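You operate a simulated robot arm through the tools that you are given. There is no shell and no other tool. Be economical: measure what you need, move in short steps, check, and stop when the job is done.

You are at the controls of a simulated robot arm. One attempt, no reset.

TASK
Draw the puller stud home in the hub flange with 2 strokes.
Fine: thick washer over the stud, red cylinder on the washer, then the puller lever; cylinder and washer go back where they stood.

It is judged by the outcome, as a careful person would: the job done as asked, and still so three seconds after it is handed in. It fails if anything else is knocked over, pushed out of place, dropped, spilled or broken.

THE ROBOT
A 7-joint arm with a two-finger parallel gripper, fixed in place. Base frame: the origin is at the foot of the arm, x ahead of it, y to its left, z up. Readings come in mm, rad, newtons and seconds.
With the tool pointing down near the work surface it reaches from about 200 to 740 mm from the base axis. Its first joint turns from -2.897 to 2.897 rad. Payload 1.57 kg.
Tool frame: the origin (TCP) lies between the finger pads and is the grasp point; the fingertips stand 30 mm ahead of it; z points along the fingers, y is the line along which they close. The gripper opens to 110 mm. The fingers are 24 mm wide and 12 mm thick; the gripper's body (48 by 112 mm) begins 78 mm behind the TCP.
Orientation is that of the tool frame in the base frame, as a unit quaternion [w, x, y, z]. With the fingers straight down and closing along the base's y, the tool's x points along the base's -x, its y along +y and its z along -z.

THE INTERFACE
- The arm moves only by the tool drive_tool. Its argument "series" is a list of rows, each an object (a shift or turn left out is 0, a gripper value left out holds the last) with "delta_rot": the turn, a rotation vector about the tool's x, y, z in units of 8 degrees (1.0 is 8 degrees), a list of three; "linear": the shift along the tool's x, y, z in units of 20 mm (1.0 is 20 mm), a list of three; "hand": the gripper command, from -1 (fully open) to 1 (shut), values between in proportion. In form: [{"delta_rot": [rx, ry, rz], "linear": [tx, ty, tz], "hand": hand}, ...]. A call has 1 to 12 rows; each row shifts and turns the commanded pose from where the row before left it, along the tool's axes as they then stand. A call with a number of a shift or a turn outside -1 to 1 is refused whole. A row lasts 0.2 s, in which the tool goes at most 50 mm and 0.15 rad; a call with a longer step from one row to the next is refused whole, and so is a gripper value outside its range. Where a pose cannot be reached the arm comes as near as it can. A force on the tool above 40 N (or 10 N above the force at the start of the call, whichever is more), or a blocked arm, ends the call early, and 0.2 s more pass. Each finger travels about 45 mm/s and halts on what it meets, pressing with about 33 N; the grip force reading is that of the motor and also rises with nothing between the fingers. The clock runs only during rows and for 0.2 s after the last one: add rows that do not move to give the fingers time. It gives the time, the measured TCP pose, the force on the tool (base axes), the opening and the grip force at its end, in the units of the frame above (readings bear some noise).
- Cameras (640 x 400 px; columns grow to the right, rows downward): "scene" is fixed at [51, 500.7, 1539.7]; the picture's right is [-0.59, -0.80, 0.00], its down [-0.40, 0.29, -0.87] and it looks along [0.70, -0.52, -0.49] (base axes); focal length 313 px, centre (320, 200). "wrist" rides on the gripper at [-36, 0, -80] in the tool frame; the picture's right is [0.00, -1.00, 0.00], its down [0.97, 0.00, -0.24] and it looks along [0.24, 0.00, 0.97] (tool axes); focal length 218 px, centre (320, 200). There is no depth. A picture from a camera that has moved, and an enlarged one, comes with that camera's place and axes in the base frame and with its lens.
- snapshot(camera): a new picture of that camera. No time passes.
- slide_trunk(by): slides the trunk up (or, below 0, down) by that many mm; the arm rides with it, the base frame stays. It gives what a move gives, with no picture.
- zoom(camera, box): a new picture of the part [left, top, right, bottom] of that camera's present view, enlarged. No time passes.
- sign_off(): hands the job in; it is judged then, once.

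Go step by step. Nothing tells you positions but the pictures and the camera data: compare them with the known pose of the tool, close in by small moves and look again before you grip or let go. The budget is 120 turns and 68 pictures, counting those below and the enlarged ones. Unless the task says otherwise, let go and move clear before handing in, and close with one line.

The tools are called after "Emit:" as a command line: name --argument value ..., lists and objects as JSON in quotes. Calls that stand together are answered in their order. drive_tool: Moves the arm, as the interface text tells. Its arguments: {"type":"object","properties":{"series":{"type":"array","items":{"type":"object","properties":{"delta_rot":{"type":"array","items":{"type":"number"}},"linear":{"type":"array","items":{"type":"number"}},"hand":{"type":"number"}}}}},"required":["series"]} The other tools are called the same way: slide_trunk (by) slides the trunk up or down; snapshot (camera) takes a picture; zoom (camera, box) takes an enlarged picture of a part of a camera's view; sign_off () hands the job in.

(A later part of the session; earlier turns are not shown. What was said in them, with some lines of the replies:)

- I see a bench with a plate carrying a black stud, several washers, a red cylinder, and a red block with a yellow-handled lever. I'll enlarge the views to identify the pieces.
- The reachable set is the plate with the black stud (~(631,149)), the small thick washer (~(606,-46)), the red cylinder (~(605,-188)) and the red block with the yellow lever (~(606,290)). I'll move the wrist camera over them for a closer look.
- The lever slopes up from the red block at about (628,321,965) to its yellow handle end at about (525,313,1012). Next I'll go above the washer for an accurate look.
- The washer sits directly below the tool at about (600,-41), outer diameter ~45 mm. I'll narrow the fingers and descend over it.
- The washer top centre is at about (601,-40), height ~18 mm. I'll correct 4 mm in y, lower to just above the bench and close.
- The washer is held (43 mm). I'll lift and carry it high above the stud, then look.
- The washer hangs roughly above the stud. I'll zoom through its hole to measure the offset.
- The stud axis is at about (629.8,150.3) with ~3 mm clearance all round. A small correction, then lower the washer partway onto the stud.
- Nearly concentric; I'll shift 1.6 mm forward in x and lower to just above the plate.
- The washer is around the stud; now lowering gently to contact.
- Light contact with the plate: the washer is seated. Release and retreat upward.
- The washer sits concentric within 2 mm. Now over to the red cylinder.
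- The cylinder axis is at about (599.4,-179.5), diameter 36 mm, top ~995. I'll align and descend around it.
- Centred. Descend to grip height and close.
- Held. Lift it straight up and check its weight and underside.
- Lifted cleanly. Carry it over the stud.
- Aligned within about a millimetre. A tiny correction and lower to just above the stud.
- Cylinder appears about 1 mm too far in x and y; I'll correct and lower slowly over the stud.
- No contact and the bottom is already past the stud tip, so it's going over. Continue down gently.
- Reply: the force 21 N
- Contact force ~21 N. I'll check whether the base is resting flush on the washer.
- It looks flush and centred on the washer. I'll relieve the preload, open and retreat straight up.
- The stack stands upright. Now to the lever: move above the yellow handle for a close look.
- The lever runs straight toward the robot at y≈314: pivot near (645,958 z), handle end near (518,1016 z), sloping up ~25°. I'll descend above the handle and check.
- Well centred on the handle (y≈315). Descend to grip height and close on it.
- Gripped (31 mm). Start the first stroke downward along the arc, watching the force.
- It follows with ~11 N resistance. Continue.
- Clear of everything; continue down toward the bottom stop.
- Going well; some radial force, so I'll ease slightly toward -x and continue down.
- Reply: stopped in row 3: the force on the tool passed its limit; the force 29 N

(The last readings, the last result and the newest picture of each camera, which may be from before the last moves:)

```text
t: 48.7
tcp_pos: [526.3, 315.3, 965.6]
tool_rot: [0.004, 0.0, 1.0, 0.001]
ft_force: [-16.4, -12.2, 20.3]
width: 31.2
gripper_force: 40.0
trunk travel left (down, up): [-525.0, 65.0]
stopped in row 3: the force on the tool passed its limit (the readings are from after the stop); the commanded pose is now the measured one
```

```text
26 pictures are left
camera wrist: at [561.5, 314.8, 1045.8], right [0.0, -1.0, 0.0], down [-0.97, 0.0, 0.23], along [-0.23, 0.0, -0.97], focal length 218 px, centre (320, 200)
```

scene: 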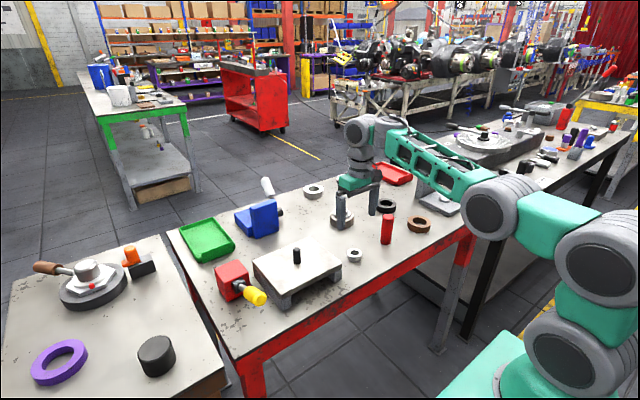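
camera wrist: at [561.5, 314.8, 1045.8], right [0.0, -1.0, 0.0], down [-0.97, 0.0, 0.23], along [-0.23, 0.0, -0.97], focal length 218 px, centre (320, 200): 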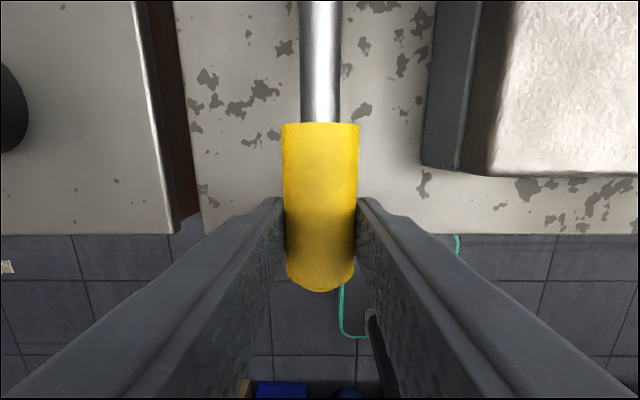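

A hard stop was met at the bottom (z≈965). Now raise the lever back up along the arc to complete stroke one.

Emit:
drive_tool --series '[{"linear": [0, 0, -0.25]}, {"linear": [0, 0, -0.3]}, {"linear": [-0.01, 0, -0.35]}, {"linear": [-0.06, 0, -0.35]}, {"linear": [-0.08, 0, -0.35]}, {"linear": [-0.1, 0, -0.35]}, {"linear": [-0.12, 0, -0.35]}, {"linear": [-0.13, 0, -0.35]}, {}]'

Emit:
snapshot --camera "wrist"

Emit:
zoom --camera "scene" --box '[200, 190, 360, 310]'

```text
t: 50.7
tcp_pos: [539.3, 314.8, 1017.9]
tool_rot: [0.004, 0.001, 1.0, 0.001]
ft_force: [-6.7, -10.4, -3.4]
width: 31.4
gripper_force: 40.2
trunk travel left (down, up): [-525.0, 65.0]
```

```text
25 pictures are left
camera wrist: at [574.4, 314.6, 1096.2], right [0.0, -1.0, 0.0], down [-0.97, 0.0, 0.23], along [-0.23, 0.0, -0.97], focal length 218 px, centre (320, 200)
```

wrist: 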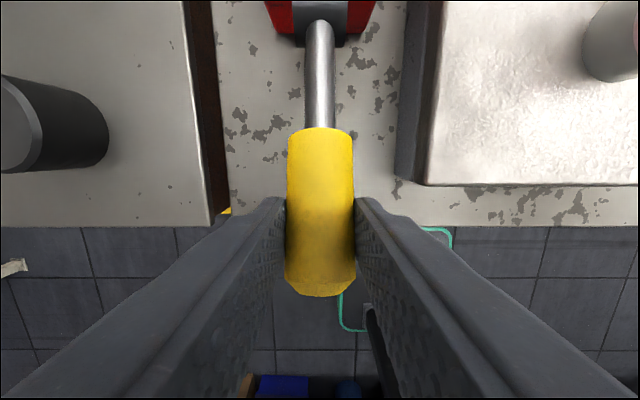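

```text
3.33 times, centred on (280, 250) of scene
camera zoom: at [51.0, 500.7, 1539.7], right [-0.59, -0.8, 0.0], down [-0.4, 0.29, -0.87], along [0.7, -0.52, -0.49], focal length 1044 px, centre (453, 33)
```

zoom: 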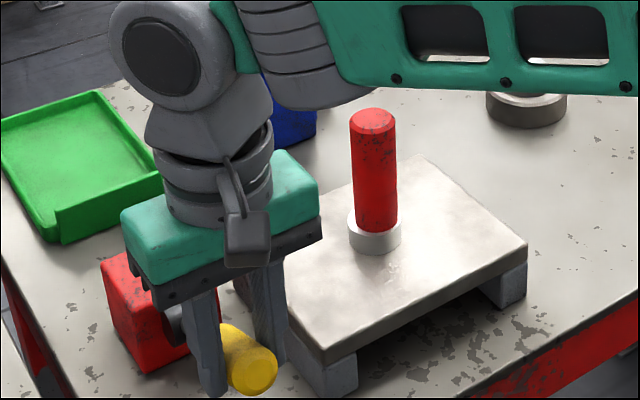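

Nearly back at the top. Raise the last few millimetres to the original rest height.

Emit:
drive_tool --series '[{"linear": [-0.04, 0, -0.15]}, {"linear": [-0.04, 0, -0.15]}, {}]'

Emit:
snapshot --camera "wrist"

```text
t: 51.5
tcp_pos: [541.1, 314.9, 1020.8]
tool_rot: [0.002, 0.001, 1.0, 0.002]
ft_force: [0.9, -14.0, -11.8]
width: 31.0
gripper_force: 39.6
trunk travel left (down, up): [-525.0, 65.0]
```

```text
23 pictures are left
camera wrist: at [576.9, 314.8, 1101.1], right [0.0, -1.0, 0.0], down [-0.97, 0.0, 0.24], along [-0.24, 0.0, -0.97], focal length 218 px, centre (320, 200)
```

wrist: 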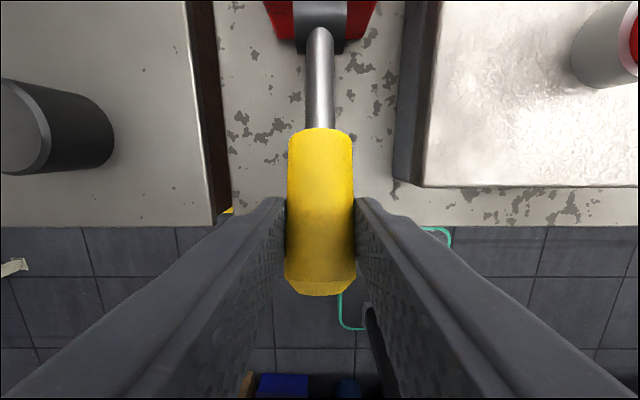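

The lever is back at its upper stop. Second stroke: down along the same arc.

Emit:
drive_tool --series '[{"linear": [0.1, -0.04, 0.25]}, {"linear": [0.12, 0, 0.3]}, {"linear": [0.12, 0, 0.3]}, {"linear": [0.11, 0, 0.35]}, {"linear": [0.1, 0, 0.35]}, {"linear": [0.08, 0, 0.3]}, {}]'

Emit:
drive_tool --series '[{"linear": [0.05, 0, 0.3]}, {"linear": [0.04, 0, 0.25]}, {"linear": [0.02, 0, 0.25]}, {"linear": [0, 0, 0.2]}, {"linear": [0, 0, 0.2]}, {}]'

Emit:
snapshot --camera "wrist"

```text
t: 53.1
tcp_pos: [529.1, 315.2, 984.4]
tool_rot: [0.004, 0.0, 1.0, 0.001]
ft_force: [11.1, -7.0, 9.0]
width: 31.0
gripper_force: 39.7
trunk travel left (down, up): [-525.0, 65.0]
```

```text
t: 54.6
tcp_pos: [526.4, 314.4, 965.5]
tool_rot: [0.007, 0.0, 1.0, 0.003]
ft_force: [-5.6, -13.6, 16.9]
width: 30.8
gripper_force: 39.8
trunk travel left (down, up): [-525.0, 65.0]
stopped in row 6: the force on the tool passed its limit (the readings are from after the stop); the commanded pose is now the measured one
```

```text
22 pictures are left
camera wrist: at [560.9, 314.4, 1046.2], right [0.0, -1.0, -0.01], down [-0.97, 0.0, 0.23], along [-0.23, 0.01, -0.97], focal length 218 px, centre (320, 200)
```

wrist: 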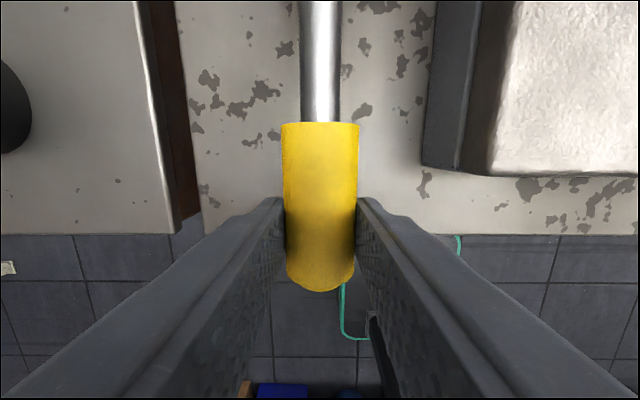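

Bottom stop reached again at the same height (z≈965), so stroke two went through. Raise the lever back to rest.

Emit:
drive_tool --series '[{"linear": [0, -0.02, -0.25]}, {"linear": [0, 0, -0.3]}, {"linear": [-0.01, 0, -0.35]}, {"linear": [-0.06, 0, -0.35]}, {"linear": [-0.08, 0, -0.35]}, {"linear": [-0.1, 0, -0.35]}, {"linear": [-0.12, 0, -0.35]}, {"linear": [-0.14, 0, -0.35]}, {"linear": [-0.06, 0, -0.15]}, {}]'

Emit:
drive_tool --series '[{"linear": [-0.03, 0, -0.1]}, {}]'

Emit:
snapshot --camera "wrist"

```text
t: 56.9
tcp_pos: [539.2, 313.6, 1019.2]
tool_rot: [0.005, 0.002, 1.0, 0.003]
ft_force: [-2.5, -11.3, -10.3]
width: 30.8
gripper_force: 39.7
trunk travel left (down, up): [-525.0, 65.0]
```

```text
t: 57.5
tcp_pos: [539.1, 314.1, 1020.5]
tool_rot: [0.005, 0.001, 1.0, 0.004]
ft_force: [-1.0, -15.6, -11.0]
width: 30.8
gripper_force: 39.7
trunk travel left (down, up): [-525.0, 65.0]
```

```text
21 pictures are left
camera wrist: at [574.4, 314.5, 1101.8], right [0.0, -1.0, -0.01], down [-0.97, 0.0, 0.23], along [-0.23, 0.01, -0.97], focal length 218 px, centre (320, 200)
```

wrist: 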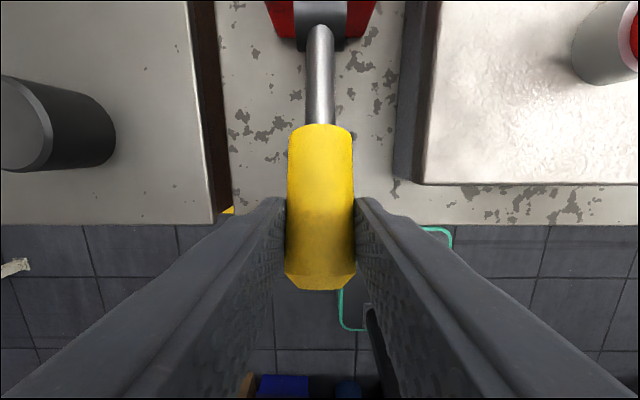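

The lever is back at rest. Open the gripper, straighten the small tilt and rise clear.

Emit:
drive_tool --series '[{"hand": -0.4}, {}, {}, {}, {"delta_rot": [0.057, 0.07, 0], "linear": [0, 0, -0.7]}, {"linear": [0, 0, -1]}, {"linear": [0, 0, -1]}, {"linear": [0, 0, -1]}, {"linear": [0, 0, -1]}, {"linear": [0, 0, -1]}, {"linear": [0, 0, -1]}, {"linear": [0, 0, -1]}]'

Emit:
drive_tool --series '[{"linear": [-0.1, -0.5, -0.4]}, {"linear": [-0.5, -1, 0]}, {"linear": [-0.5, -1, 0]}, {"linear": [-0.6, -1, 0]}, {"linear": [-0.6, -1, 0]}, {"linear": [-0.6, -1, 0]}, {"linear": [-0.6, -1, 0]}, {"linear": [-0.6, -0.9, 0]}, {"linear": [-0.5, -0.8, 0]}, {}]'

Emit:
snapshot --camera "wrist"

Emit:
zoom --camera "scene" --box '[200, 205, 360, 305]'

```text
t: 60.0
tcp_pos: [536.1, 317.5, 1176.9]
tool_rot: [-0.001, 0.0, 1.0, -0.002]
ft_force: [0.4, -0.2, -0.4]
width: 76.9
gripper_force: 0.1
trunk travel left (down, up): [-525.0, 65.0]
```

```text
t: 62.2
tcp_pos: [631.2, 151.8, 1185.1]
tool_rot: [0.002, 0.0, 1.0, 0.0]
ft_force: [1.3, -0.5, -0.4]
width: 77.0
gripper_force: 0.1
trunk travel left (down, up): [-525.0, 65.0]
```

```text
20 pictures are left
camera wrist: at [666.0, 152.9, 1265.0], right [0.0, -1.0, 0.0], down [-0.97, 0.0, 0.24], along [-0.24, 0.0, -0.97], focal length 218 px, centre (320, 200)
```

wrist: 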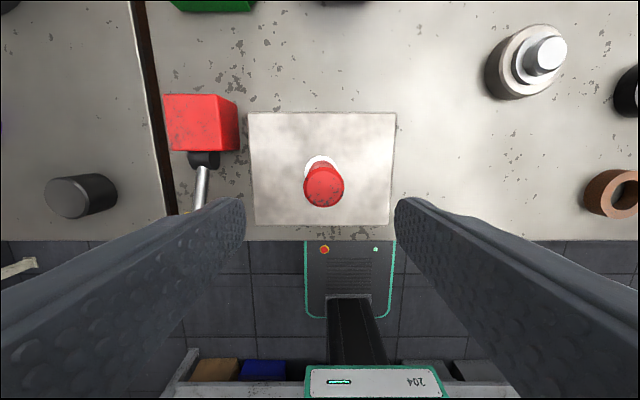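

```text
4.00 times, centred on (280, 255) of scene
camera zoom: at [51.0, 500.7, 1539.7], right [-0.59, -0.8, 0.0], down [-0.4, 0.29, -0.87], along [0.7, -0.52, -0.49], focal length 1253 px, centre (480, -20)
```

zoom: 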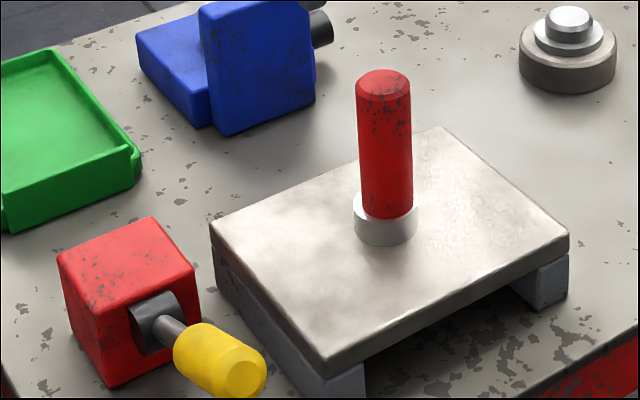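

The stack and lever look unchanged and undisturbed. Regrip the cylinder at the same height.

Emit:
drive_tool --series '[{"linear": [-0.03, -0.07, 1]}, {"linear": [0, 0, 1]}, {"linear": [0, 0, 1]}, {"linear": [0, 0, 1]}, {"linear": [0, 0, 1]}, {"linear": [0, 0, 1]}, {"linear": [0, 0, 0.65]}, {}, {"hand": 1}, {}, {}, {}]'

Emit:
drive_tool --series '[{}, {"linear": [0, 0, -0.2]}, {"linear": [0, 0, -0.3]}, {"linear": [0, 0, -0.5]}, {"linear": [0, 0, -0.5]}, {"linear": [0, 0, -0.5]}, {"linear": [0, 0, -0.5]}, {"linear": [0, 0, -0.5]}, {}]'

Emit:
zoom --camera "scene" --box '[248, 200, 344, 280]'

```text
t: 64.8
tcp_pos: [630.0, 150.2, 1052.1]
tool_rot: [0.001, 0.0, 1.0, -0.001]
ft_force: [-0.7, 0.9, -0.1]
width: 35.4
gripper_force: 27.7
trunk travel left (down, up): [-525.0, 65.0]
```

```text
t: 66.8
tcp_pos: [631.2, 151.5, 1111.8]
tool_rot: [-0.001, 0.0, 1.0, -0.001]
ft_force: [-0.1, 0.4, -3.6]
width: 35.3
gripper_force: 33.0
trunk travel left (down, up): [-525.0, 65.0]
```

```text
5.00 times, centred on (296, 240) of scene
camera zoom: at [51.0, 500.7, 1539.7], right [-0.59, -0.8, 0.0], down [-0.4, 0.29, -0.87], along [0.7, -0.52, -0.49], focal length 1566 px, centre (440, 0)
```

zoom: 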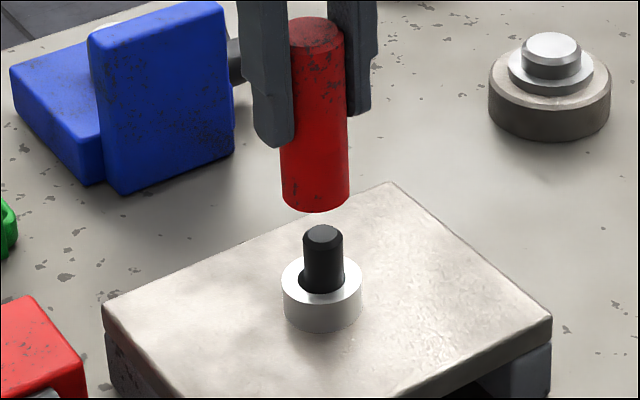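

The stud has clearly risen (~7 mm), so the two strokes worked. Now carry the cylinder back to where it stood (~(599.5,-179.5)).

Emit:
drive_tool --series '[{"linear": [0.1, -1, 0]}, {"linear": [0.1, -1, 0]}, {"linear": [0.1, -1, 0]}, {"linear": [0.1, -1, 0]}, {"linear": [0.1, -1, 0]}, {"linear": [0.1, -1, 0]}, {"linear": [0.1, -1, 0]}, {"linear": [0.1, -1, 0]}, {"linear": [0.1, -1, 0]}, {"linear": [0.1, -1, 0]}, {"linear": [0.1, -1, 0]}]'

Emit:
drive_tool --series '[{"linear": [0.1, -1, 0]}, {"linear": [0.1, -1, 0]}, {"linear": [0.1, -1, 0]}, {"linear": [0.1, -1, 0]}, {"linear": [0.05, -1, 0]}, {"linear": [0, -0.55, 0]}, {}, {}]'

```text
t: 69.2
tcp_pos: [608.9, -69.5, 1111.9]
tool_rot: [0.001, 0.0, 1.0, -0.001]
ft_force: [0.6, 0.4, -3.4]
width: 35.2
gripper_force: 32.6
trunk travel left (down, up): [-525.0, 65.0]
```

```text
t: 71.0
tcp_pos: [600.4, -180.2, 1110.3]
tool_rot: [0.0, 0.0, 1.0, -0.001]
ft_force: [0.3, 0.0, -3.1]
width: 35.5
gripper_force: 33.3
trunk travel left (down, up): [-525.0, 65.0]
```

Over the original spot. Lower to just above the bench.

Emit:
drive_tool --series '[{"linear": [0, 0, 1]}, {"linear": [0, 0, 1]}, {"linear": [0, 0, 1]}, {"linear": [0, 0, 1]}, {"linear": [0, 0, 1]}, {"linear": [0, 0, 1]}, {"linear": [0, 0, 0.7]}, {"linear": [0, 0, 0.2]}, {}]'

Emit:
snapshot --camera "wrist"

Emit:
zoom --camera "scene" --box '[320, 160, 500, 260]'

```text
t: 73.0
tcp_pos: [607.5, -178.3, 987.5]
tool_rot: [-0.003, 0.0, 1.0, 0.0]
ft_force: [0.4, 0.0, -4.5]
width: 35.7
gripper_force: 32.9
out of reach, approached as far as the arm can: row 5, 8
trunk travel left (down, up): [-525.0, 65.0]
```

```text
17 pictures are left
camera wrist: at [643.7, -179.5, 1067.5], right [0.0, -1.0, 0.0], down [-0.97, 0.0, 0.24], along [-0.24, 0.0, -0.97], focal length 218 px, centre (320, 200)
```

wrist: 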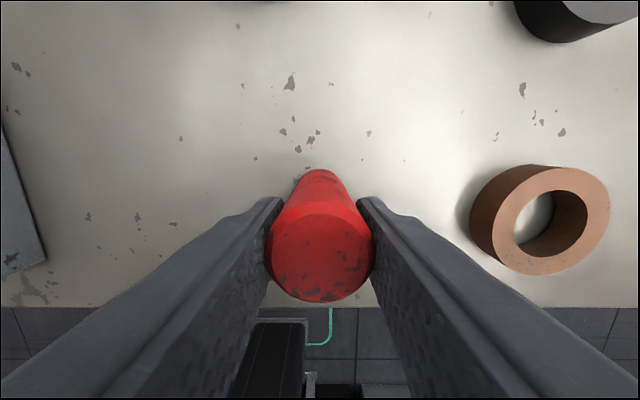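

```text
3.56 times, centred on (410, 210) of scene
camera zoom: at [51.0, 500.7, 1539.7], right [-0.59, -0.8, 0.0], down [-0.4, 0.29, -0.87], along [0.7, -0.52, -0.49], focal length 1113 px, centre (0, 164)
```

zoom: 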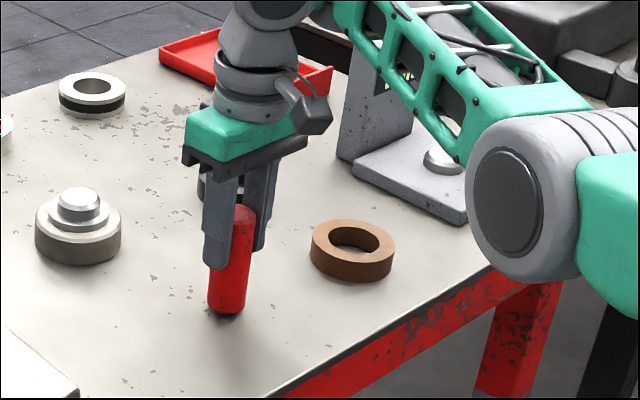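

The arm reported a reach limit and drifted ~7 mm in x. I'll back up a little, correct x and y, then retry.

Emit:
drive_tool --series '[{"linear": [0, 0, -0.5]}, {"linear": [0.2, -0.05, 0]}, {"linear": [0.15, -0.05, 0]}, {}]'

```text
t: 74.0
tcp_pos: [600.4, -181.6, 998.3]
tool_rot: [0.0, -0.001, 1.0, -0.001]
ft_force: [0.4, 0.9, -4.3]
width: 35.3
gripper_force: 32.5
trunk travel left (down, up): [-525.0, 65.0]
```

Position is good again; lower slowly in small steps.

Emit:
drive_tool --series '[{"linear": [0, 0.05, 0.3]}, {"linear": [0, 0, 0.3]}, {"linear": [0, 0, 0.3]}, {}]'

```text
t: 75.0
tcp_pos: [607.9, -184.1, 985.9]
tool_rot: [-0.003, 0.0, 1.0, 0.001]
ft_force: [0.6, -0.3, -3.2]
width: 35.3
gripper_force: 32.7
out of reach, approached as far as the arm can: row 2, 3
trunk travel left (down, up): [-525.0, 65.0]
```

A joint limit blocks the last 20 mm, but the trunk can carry the whole arm down. First go back up to a comfortable pose and check elbow clearance.

Emit:
drive_tool --series '[{"linear": [0.1, 0, -0.5]}, {"linear": [0.28, 0.2, -0.6]}, {}, {}]'

Emit:
snapshot --camera "scene"

```text
t: 76.0
tcp_pos: [600.5, -179.5, 1008.4]
tool_rot: [0.001, 0.0, 1.0, -0.001]
ft_force: [-0.6, -0.4, -4.2]
width: 35.0
gripper_force: 33.3
trunk travel left (down, up): [-525.0, 65.0]
```

```text
15 pictures are left
```

scene: 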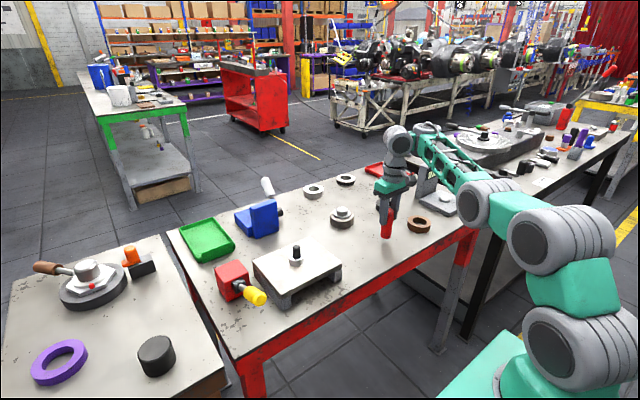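

Elbow is well clear. Slide the trunk down 34 mm to bring the cylinder nearly to the bench.

Emit:
slide_trunk --by -34

```text
t: 76.8
tcp_pos: [600.3, -179.8, 976.8]
tool_rot: [0.002, 0.001, 1.0, -0.001]
ft_force: [5.9, -3.8, 14.2]
width: 35.4
gripper_force: 32.9
trunk travel left (down, up): [-491.0, 99.0]
```

Emit:
drive_tool --series '[{}, {}]'

Emit:
zoom --camera "scene" --box '[330, 190, 458, 270]'

Emit:
snapshot --camera "wrist"

```text
t: 77.4
tcp_pos: [598.4, -180.0, 975.2]
tool_rot: [0.002, -0.001, 1.0, -0.001]
ft_force: [1.6, -0.9, 18.6]
width: 35.4
gripper_force: 32.5
trunk travel left (down, up): [-491.0, 99.0]
```

```text
5.00 times, centred on (394, 230) of scene
camera zoom: at [51.0, 500.7, 1539.7], right [-0.59, -0.8, 0.0], down [-0.4, 0.29, -0.87], along [0.7, -0.52, -0.49], focal length 1566 px, centre (-50, 50)
```

zoom: 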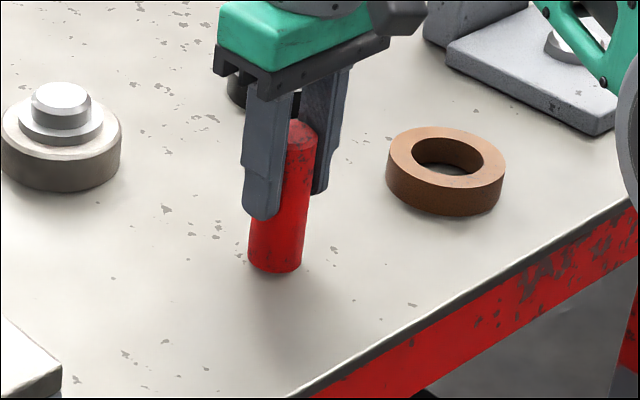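

```text
13 pictures are left
camera wrist: at [634.8, -178.6, 1055.5], right [0.0, -1.0, 0.0], down [-0.97, 0.0, 0.24], along [-0.24, 0.0, -0.97], focal length 218 px, centre (320, 200)
```

wrist: 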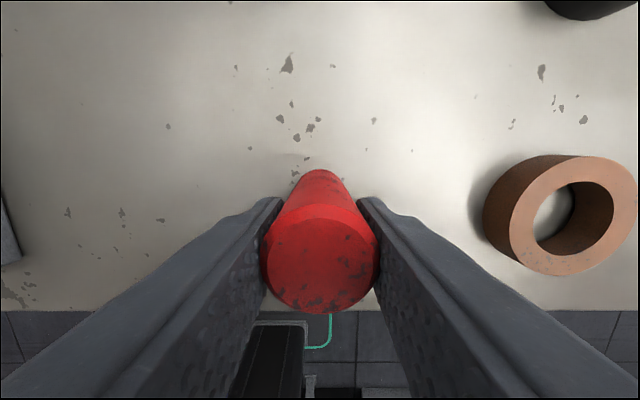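

The cylinder base is in contact with the bench at its original spot (same relation to the floor marks). Relieve preload, release and rise.

Emit:
drive_tool --series '[{"linear": [0, 0, -0.06]}, {"hand": -0.4}, {}, {}, {"linear": [0, 0, -0.7]}, {"linear": [0, 0, -1]}, {"linear": [0, 0, -1]}, {"linear": [0, 0, -1]}, {"linear": [0, 0, -1]}, {"linear": [0, 0, -1]}, {"linear": [0, 0, -1]}, {}]'

Emit:
snapshot --camera "wrist"

```text
t: 80.0
tcp_pos: [600.0, -179.1, 1109.9]
tool_rot: [0.001, 0.0, 1.0, -0.001]
ft_force: [-0.4, 0.3, -0.3]
width: 76.9
gripper_force: 0.1
trunk travel left (down, up): [-491.0, 99.0]
```

```text
12 pictures are left
camera wrist: at [635.5, -179.1, 1190.1], right [0.0, -1.0, 0.0], down [-0.97, 0.0, 0.24], along [-0.24, 0.0, -0.97], focal length 218 px, centre (320, 200)
```

wrist: 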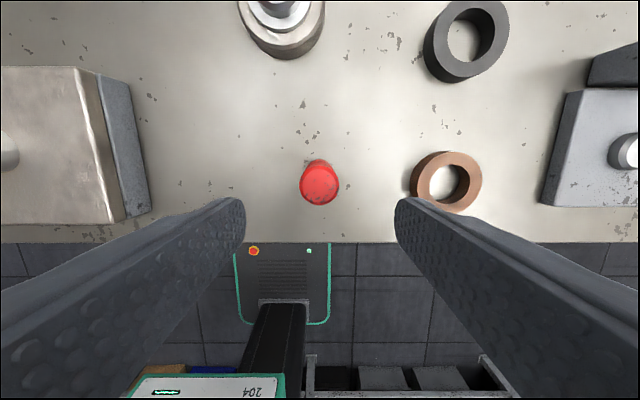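

The cylinder stands back in place. Now return for the washer.

Emit:
drive_tool --series '[{"linear": [-0.1, 0.95, 0]}, {"linear": [-0.1, 1, 0]}, {"linear": [-0.1, 1, 0]}, {"linear": [-0.1, 1, 0]}, {"linear": [-0.1, 1, 0]}, {"linear": [-0.1, 1, 0]}, {"linear": [-0.1, 1, 0]}, {"linear": [-0.1, 1, 0]}, {"linear": [-0.1, 1, 0]}, {"linear": [-0.1, 1, 0]}, {"linear": [-0.1, 1, 0]}]'

Emit:
drive_tool --series '[{"linear": [-0.1, 1, 0]}, {"linear": [-0.1, 1, 0]}, {"linear": [-0.1, 1, 0]}, {"linear": [-0.1, 1, 0]}, {"linear": [-0.1, 1, 0]}, {"linear": [-0.05, 0.5, 0]}, {}, {}]'

Emit:
zoom --camera "wrist" --box '[240, 130, 400, 230]'

```text
t: 82.4
tcp_pos: [620.2, 40.6, 1107.8]
tool_rot: [0.0, 0.0, 1.0, -0.001]
ft_force: [0.3, 0.4, 0.7]
width: 76.8
gripper_force: 0.0
trunk travel left (down, up): [-491.0, 99.0]
```

```text
t: 84.2
tcp_pos: [632.9, 150.2, 1109.4]
tool_rot: [0.001, 0.001, 1.0, 0.0]
ft_force: [-0.6, -0.1, 0.6]
width: 76.9
gripper_force: 0.0
trunk travel left (down, up): [-491.0, 99.0]
```

```text
4.00 times, centred on (320, 180) of wrist
camera zoom: at [668.8, 150.5, 1189.7], right [0.0, -1.0, 0.0], down [-0.97, 0.0, 0.24], along [-0.24, 0.0, -0.97], focal length 873 px, centre (320, 280)
```

zoom: 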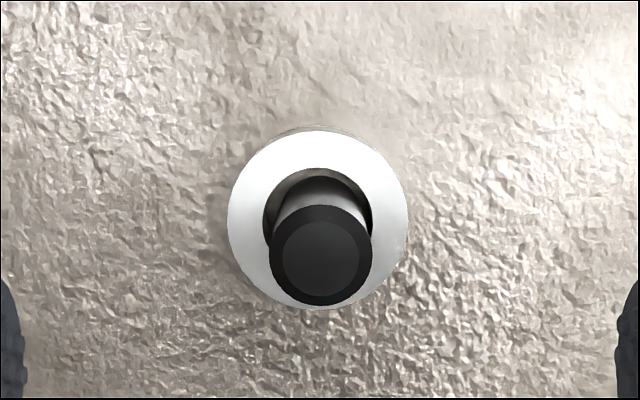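

Washer unmoved, stud risen through it. Descend, grip the washer and lift straight off.

Emit:
drive_tool --series '[{"linear": [0, 0.02, 1]}, {"linear": [0, 0, 1]}, {"linear": [0, 0, 1]}, {"linear": [0, 0, 1]}, {"linear": [0, 0, 1]}, {"linear": [0, 0, 0.65]}, {}, {"hand": 1}, {}, {}, {}]'

Emit:
zoom --camera "scene" --box '[248, 220, 344, 280]'

```text
t: 86.6
tcp_pos: [632.3, 149.5, 996.0]
tool_rot: [0.001, 0.0, 1.0, 0.0]
ft_force: [0.1, 0.0, 0.2]
width: 43.0
gripper_force: 31.4
trunk travel left (down, up): [-491.0, 99.0]
```

```text
6.67 times, centred on (296, 250) of scene
camera zoom: at [51.0, 500.7, 1539.7], right [-0.59, -0.8, 0.0], down [-0.4, 0.29, -0.87], along [0.7, -0.52, -0.49], focal length 2088 px, centre (480, -133)
```

zoom: 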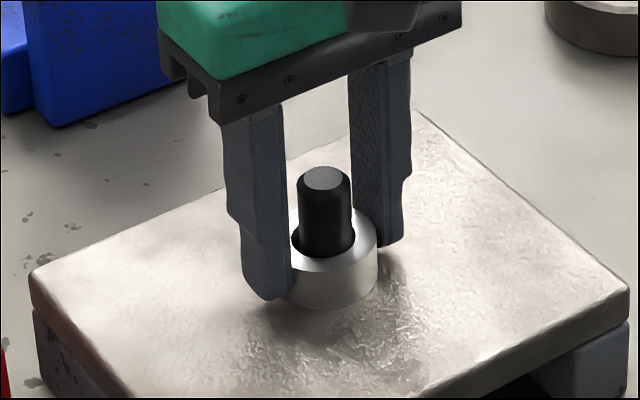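

Gripped at 43 mm. Lift straight up clear of the stud, then travel to the washer's original place (~(601,-40)).

Emit:
drive_tool --series '[{}, {"linear": [0, 0, -0.4]}, {"linear": [0, 0, -0.6]}, {"linear": [0, 0, -0.8]}, {"linear": [0, 0, -0.8]}, {"linear": [0, 0, -0.8]}, {"linear": [0, 0, -0.8]}, {}]'

Emit:
drive_tool --series '[{"linear": [0.15, -0.95, 0]}, {"linear": [0.15, -0.95, 0]}, {"linear": [0.15, -0.95, 0]}, {"linear": [0.15, -0.95, 0]}, {"linear": [0.15, -0.95, 0]}, {"linear": [0.15, -0.95, 0]}, {"linear": [0.15, -0.95, 0]}, {"linear": [0.15, -0.95, 0]}, {"linear": [0.15, -0.95, 0]}, {"linear": [0.15, -0.95, 0]}, {}, {}]'

```text
t: 88.4
tcp_pos: [632.9, 150.0, 1079.9]
tool_rot: [0.001, 0.0, 1.0, -0.001]
ft_force: [0.0, 0.0, 0.2]
width: 42.8
gripper_force: 32.8
trunk travel left (down, up): [-491.0, 99.0]
```

```text
t: 91.0
tcp_pos: [603.8, -40.3, 1080.7]
tool_rot: [0.001, 0.0, 1.0, -0.001]
ft_force: [-0.1, 0.3, -0.4]
width: 42.9
gripper_force: 33.4
trunk travel left (down, up): [-491.0, 99.0]
```

Lower by trunk 60 mm first (to stay away from the joint limit), then the arm.

Emit:
slide_trunk --by -60

Emit:
drive_tool --series '[{"linear": [0.08, 0.01, 0.8]}, {"linear": [0, 0, 0.8]}, {"linear": [0, 0, 0.8]}, {"linear": [0, 0, 0.8]}, {"linear": [0, 0, 0.6]}, {}, {}]'

Emit:
snapshot --camera "wrist"

Emit:
zoom --camera "scene" --box '[300, 200, 428, 280]'

```text
t: 92.0
tcp_pos: [603.6, -39.9, 1020.7]
tool_rot: [0.001, 0.001, 1.0, -0.002]
ft_force: [-0.7, 0.5, -0.3]
width: 43.2
gripper_force: 33.0
trunk travel left (down, up): [-431.0, 159.0]
```

```text
t: 93.6
tcp_pos: [602.5, -40.9, 945.1]
tool_rot: [0.001, 0.0, 1.0, -0.001]
ft_force: [0.5, -0.1, -0.3]
width: 42.7
gripper_force: 32.6
trunk travel left (down, up): [-431.0, 159.0]
```

```text
9 pictures are left
camera wrist: at [637.9, -39.5, 1025.3], right [0.0, -1.0, 0.0], down [-0.97, 0.0, 0.24], along [-0.24, 0.0, -0.97], focal length 218 px, centre (320, 200)
```

wrist: 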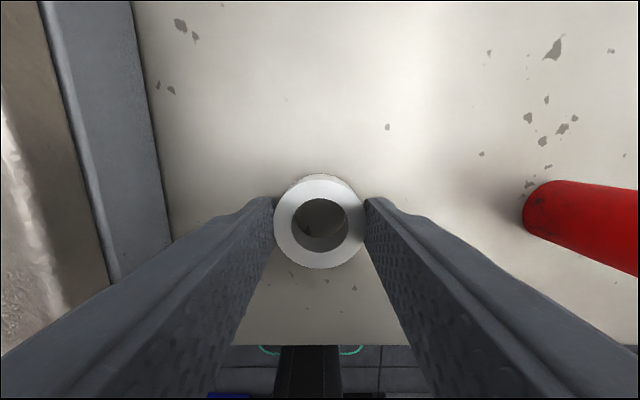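

```text
5.00 times, centred on (364, 240) of scene
camera zoom: at [51.0, 500.7, 1539.7], right [-0.59, -0.8, 0.0], down [-0.4, 0.29, -0.87], along [0.7, -0.52, -0.49], focal length 1566 px, centre (100, 0)
```

zoom: 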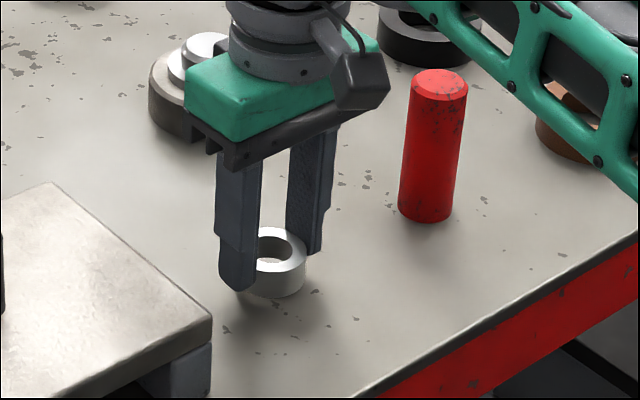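

Right above the original spot. Lower gently to contact, release and retreat.

Emit:
drive_tool --series '[{"linear": [0, 0, 0.2]}, {"linear": [0, 0, 0.15]}, {"linear": [0, 0, 0.1]}, {}]'

```text
t: 94.6
tcp_pos: [602.0, -39.9, 936.6]
tool_rot: [0.001, 0.0, 1.0, -0.002]
ft_force: [0.7, -0.8, 0.8]
width: 43.0
gripper_force: 32.6
trunk travel left (down, up): [-431.0, 159.0]
```

Emit:
drive_tool --series '[{"linear": [0, 0, 0.06]}, {"linear": [0, 0, 0.05]}, {}]'

```text
t: 95.4
tcp_pos: [602.5, -40.2, 935.6]
tool_rot: [0.003, 0.0, 1.0, -0.001]
ft_force: [1.0, 1.4, 13.8]
width: 42.6
gripper_force: 33.0
trunk travel left (down, up): [-431.0, 159.0]
```

Contact made. Release and rise.

Emit:
drive_tool --series '[{"linear": [0, 0, -0.03]}, {"hand": -0.3}, {}, {}, {"linear": [0, 0, -0.7]}, {"linear": [0, 0, -1]}, {"linear": [0, 0, -1]}, {"linear": [0, 0, -1]}, {"linear": [0, 0, -1]}, {"linear": [0, 0, -1]}, {"linear": [0, 0, -1]}, {}]'

Emit:
drive_tool --series '[{"linear": [0.5, 0, -1]}, {"linear": [1, 0, -1]}, {"linear": [1, 0, -1]}, {"linear": [1, 0, -1]}, {"linear": [1, 0, -1]}, {"linear": [1, 0, 0]}, {"linear": [1, 0, 0]}, {}, {}]'

Emit:
snapshot --camera "scene"

Emit:
zoom --camera "scene" --box '[160, 150, 500, 320]'

```text
t: 98.0
tcp_pos: [601.1, -38.4, 1067.7]
tool_rot: [0.0, 0.0, 1.0, -0.001]
ft_force: [0.0, 0.4, 0.9]
width: 71.6
gripper_force: 0.1
trunk travel left (down, up): [-431.0, 159.0]
```

```text
t: 100.0
tcp_pos: [471.7, -40.0, 1166.1]
tool_rot: [0.0, 0.0, 1.0, 0.0]
ft_force: [0.6, -0.1, -0.9]
width: 71.6
gripper_force: 0.2
trunk travel left (down, up): [-431.0, 159.0]
```

```text
7 pictures are left
```

scene: 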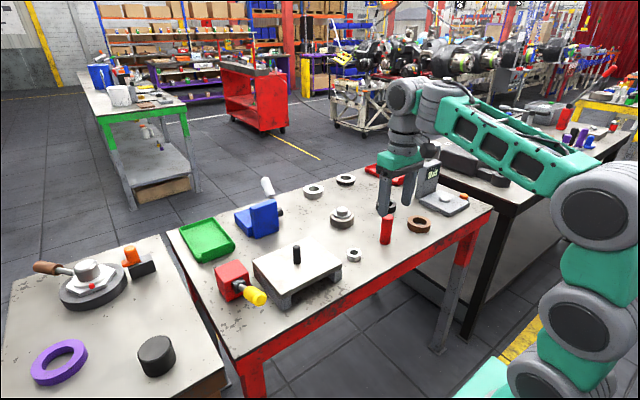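

```text
1.88 times, centred on (330, 235) of scene
camera zoom: at [51.0, 500.7, 1539.7], right [-0.59, -0.8, 0.0], down [-0.4, 0.29, -0.87], along [0.7, -0.52, -0.49], focal length 590 px, centre (301, 134)
```

zoom: 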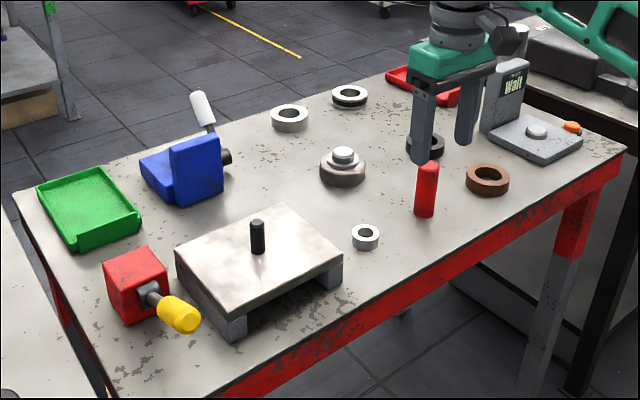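

Everything else stands as at the start, the stud stands visibly higher, and the washer and cylinder are back in place. The arm is clear, so I'm handing in.

Emit:
sign_off

```text
The job is handed in.
```

I gave the puller lever 2 full strokes, which raised the stud about 7 mm. The cylinder and washer are back within about 2 mm of where they stood, and nothing else looked disturbed in the last picture. I had no gauge to confirm the stud is fully home.
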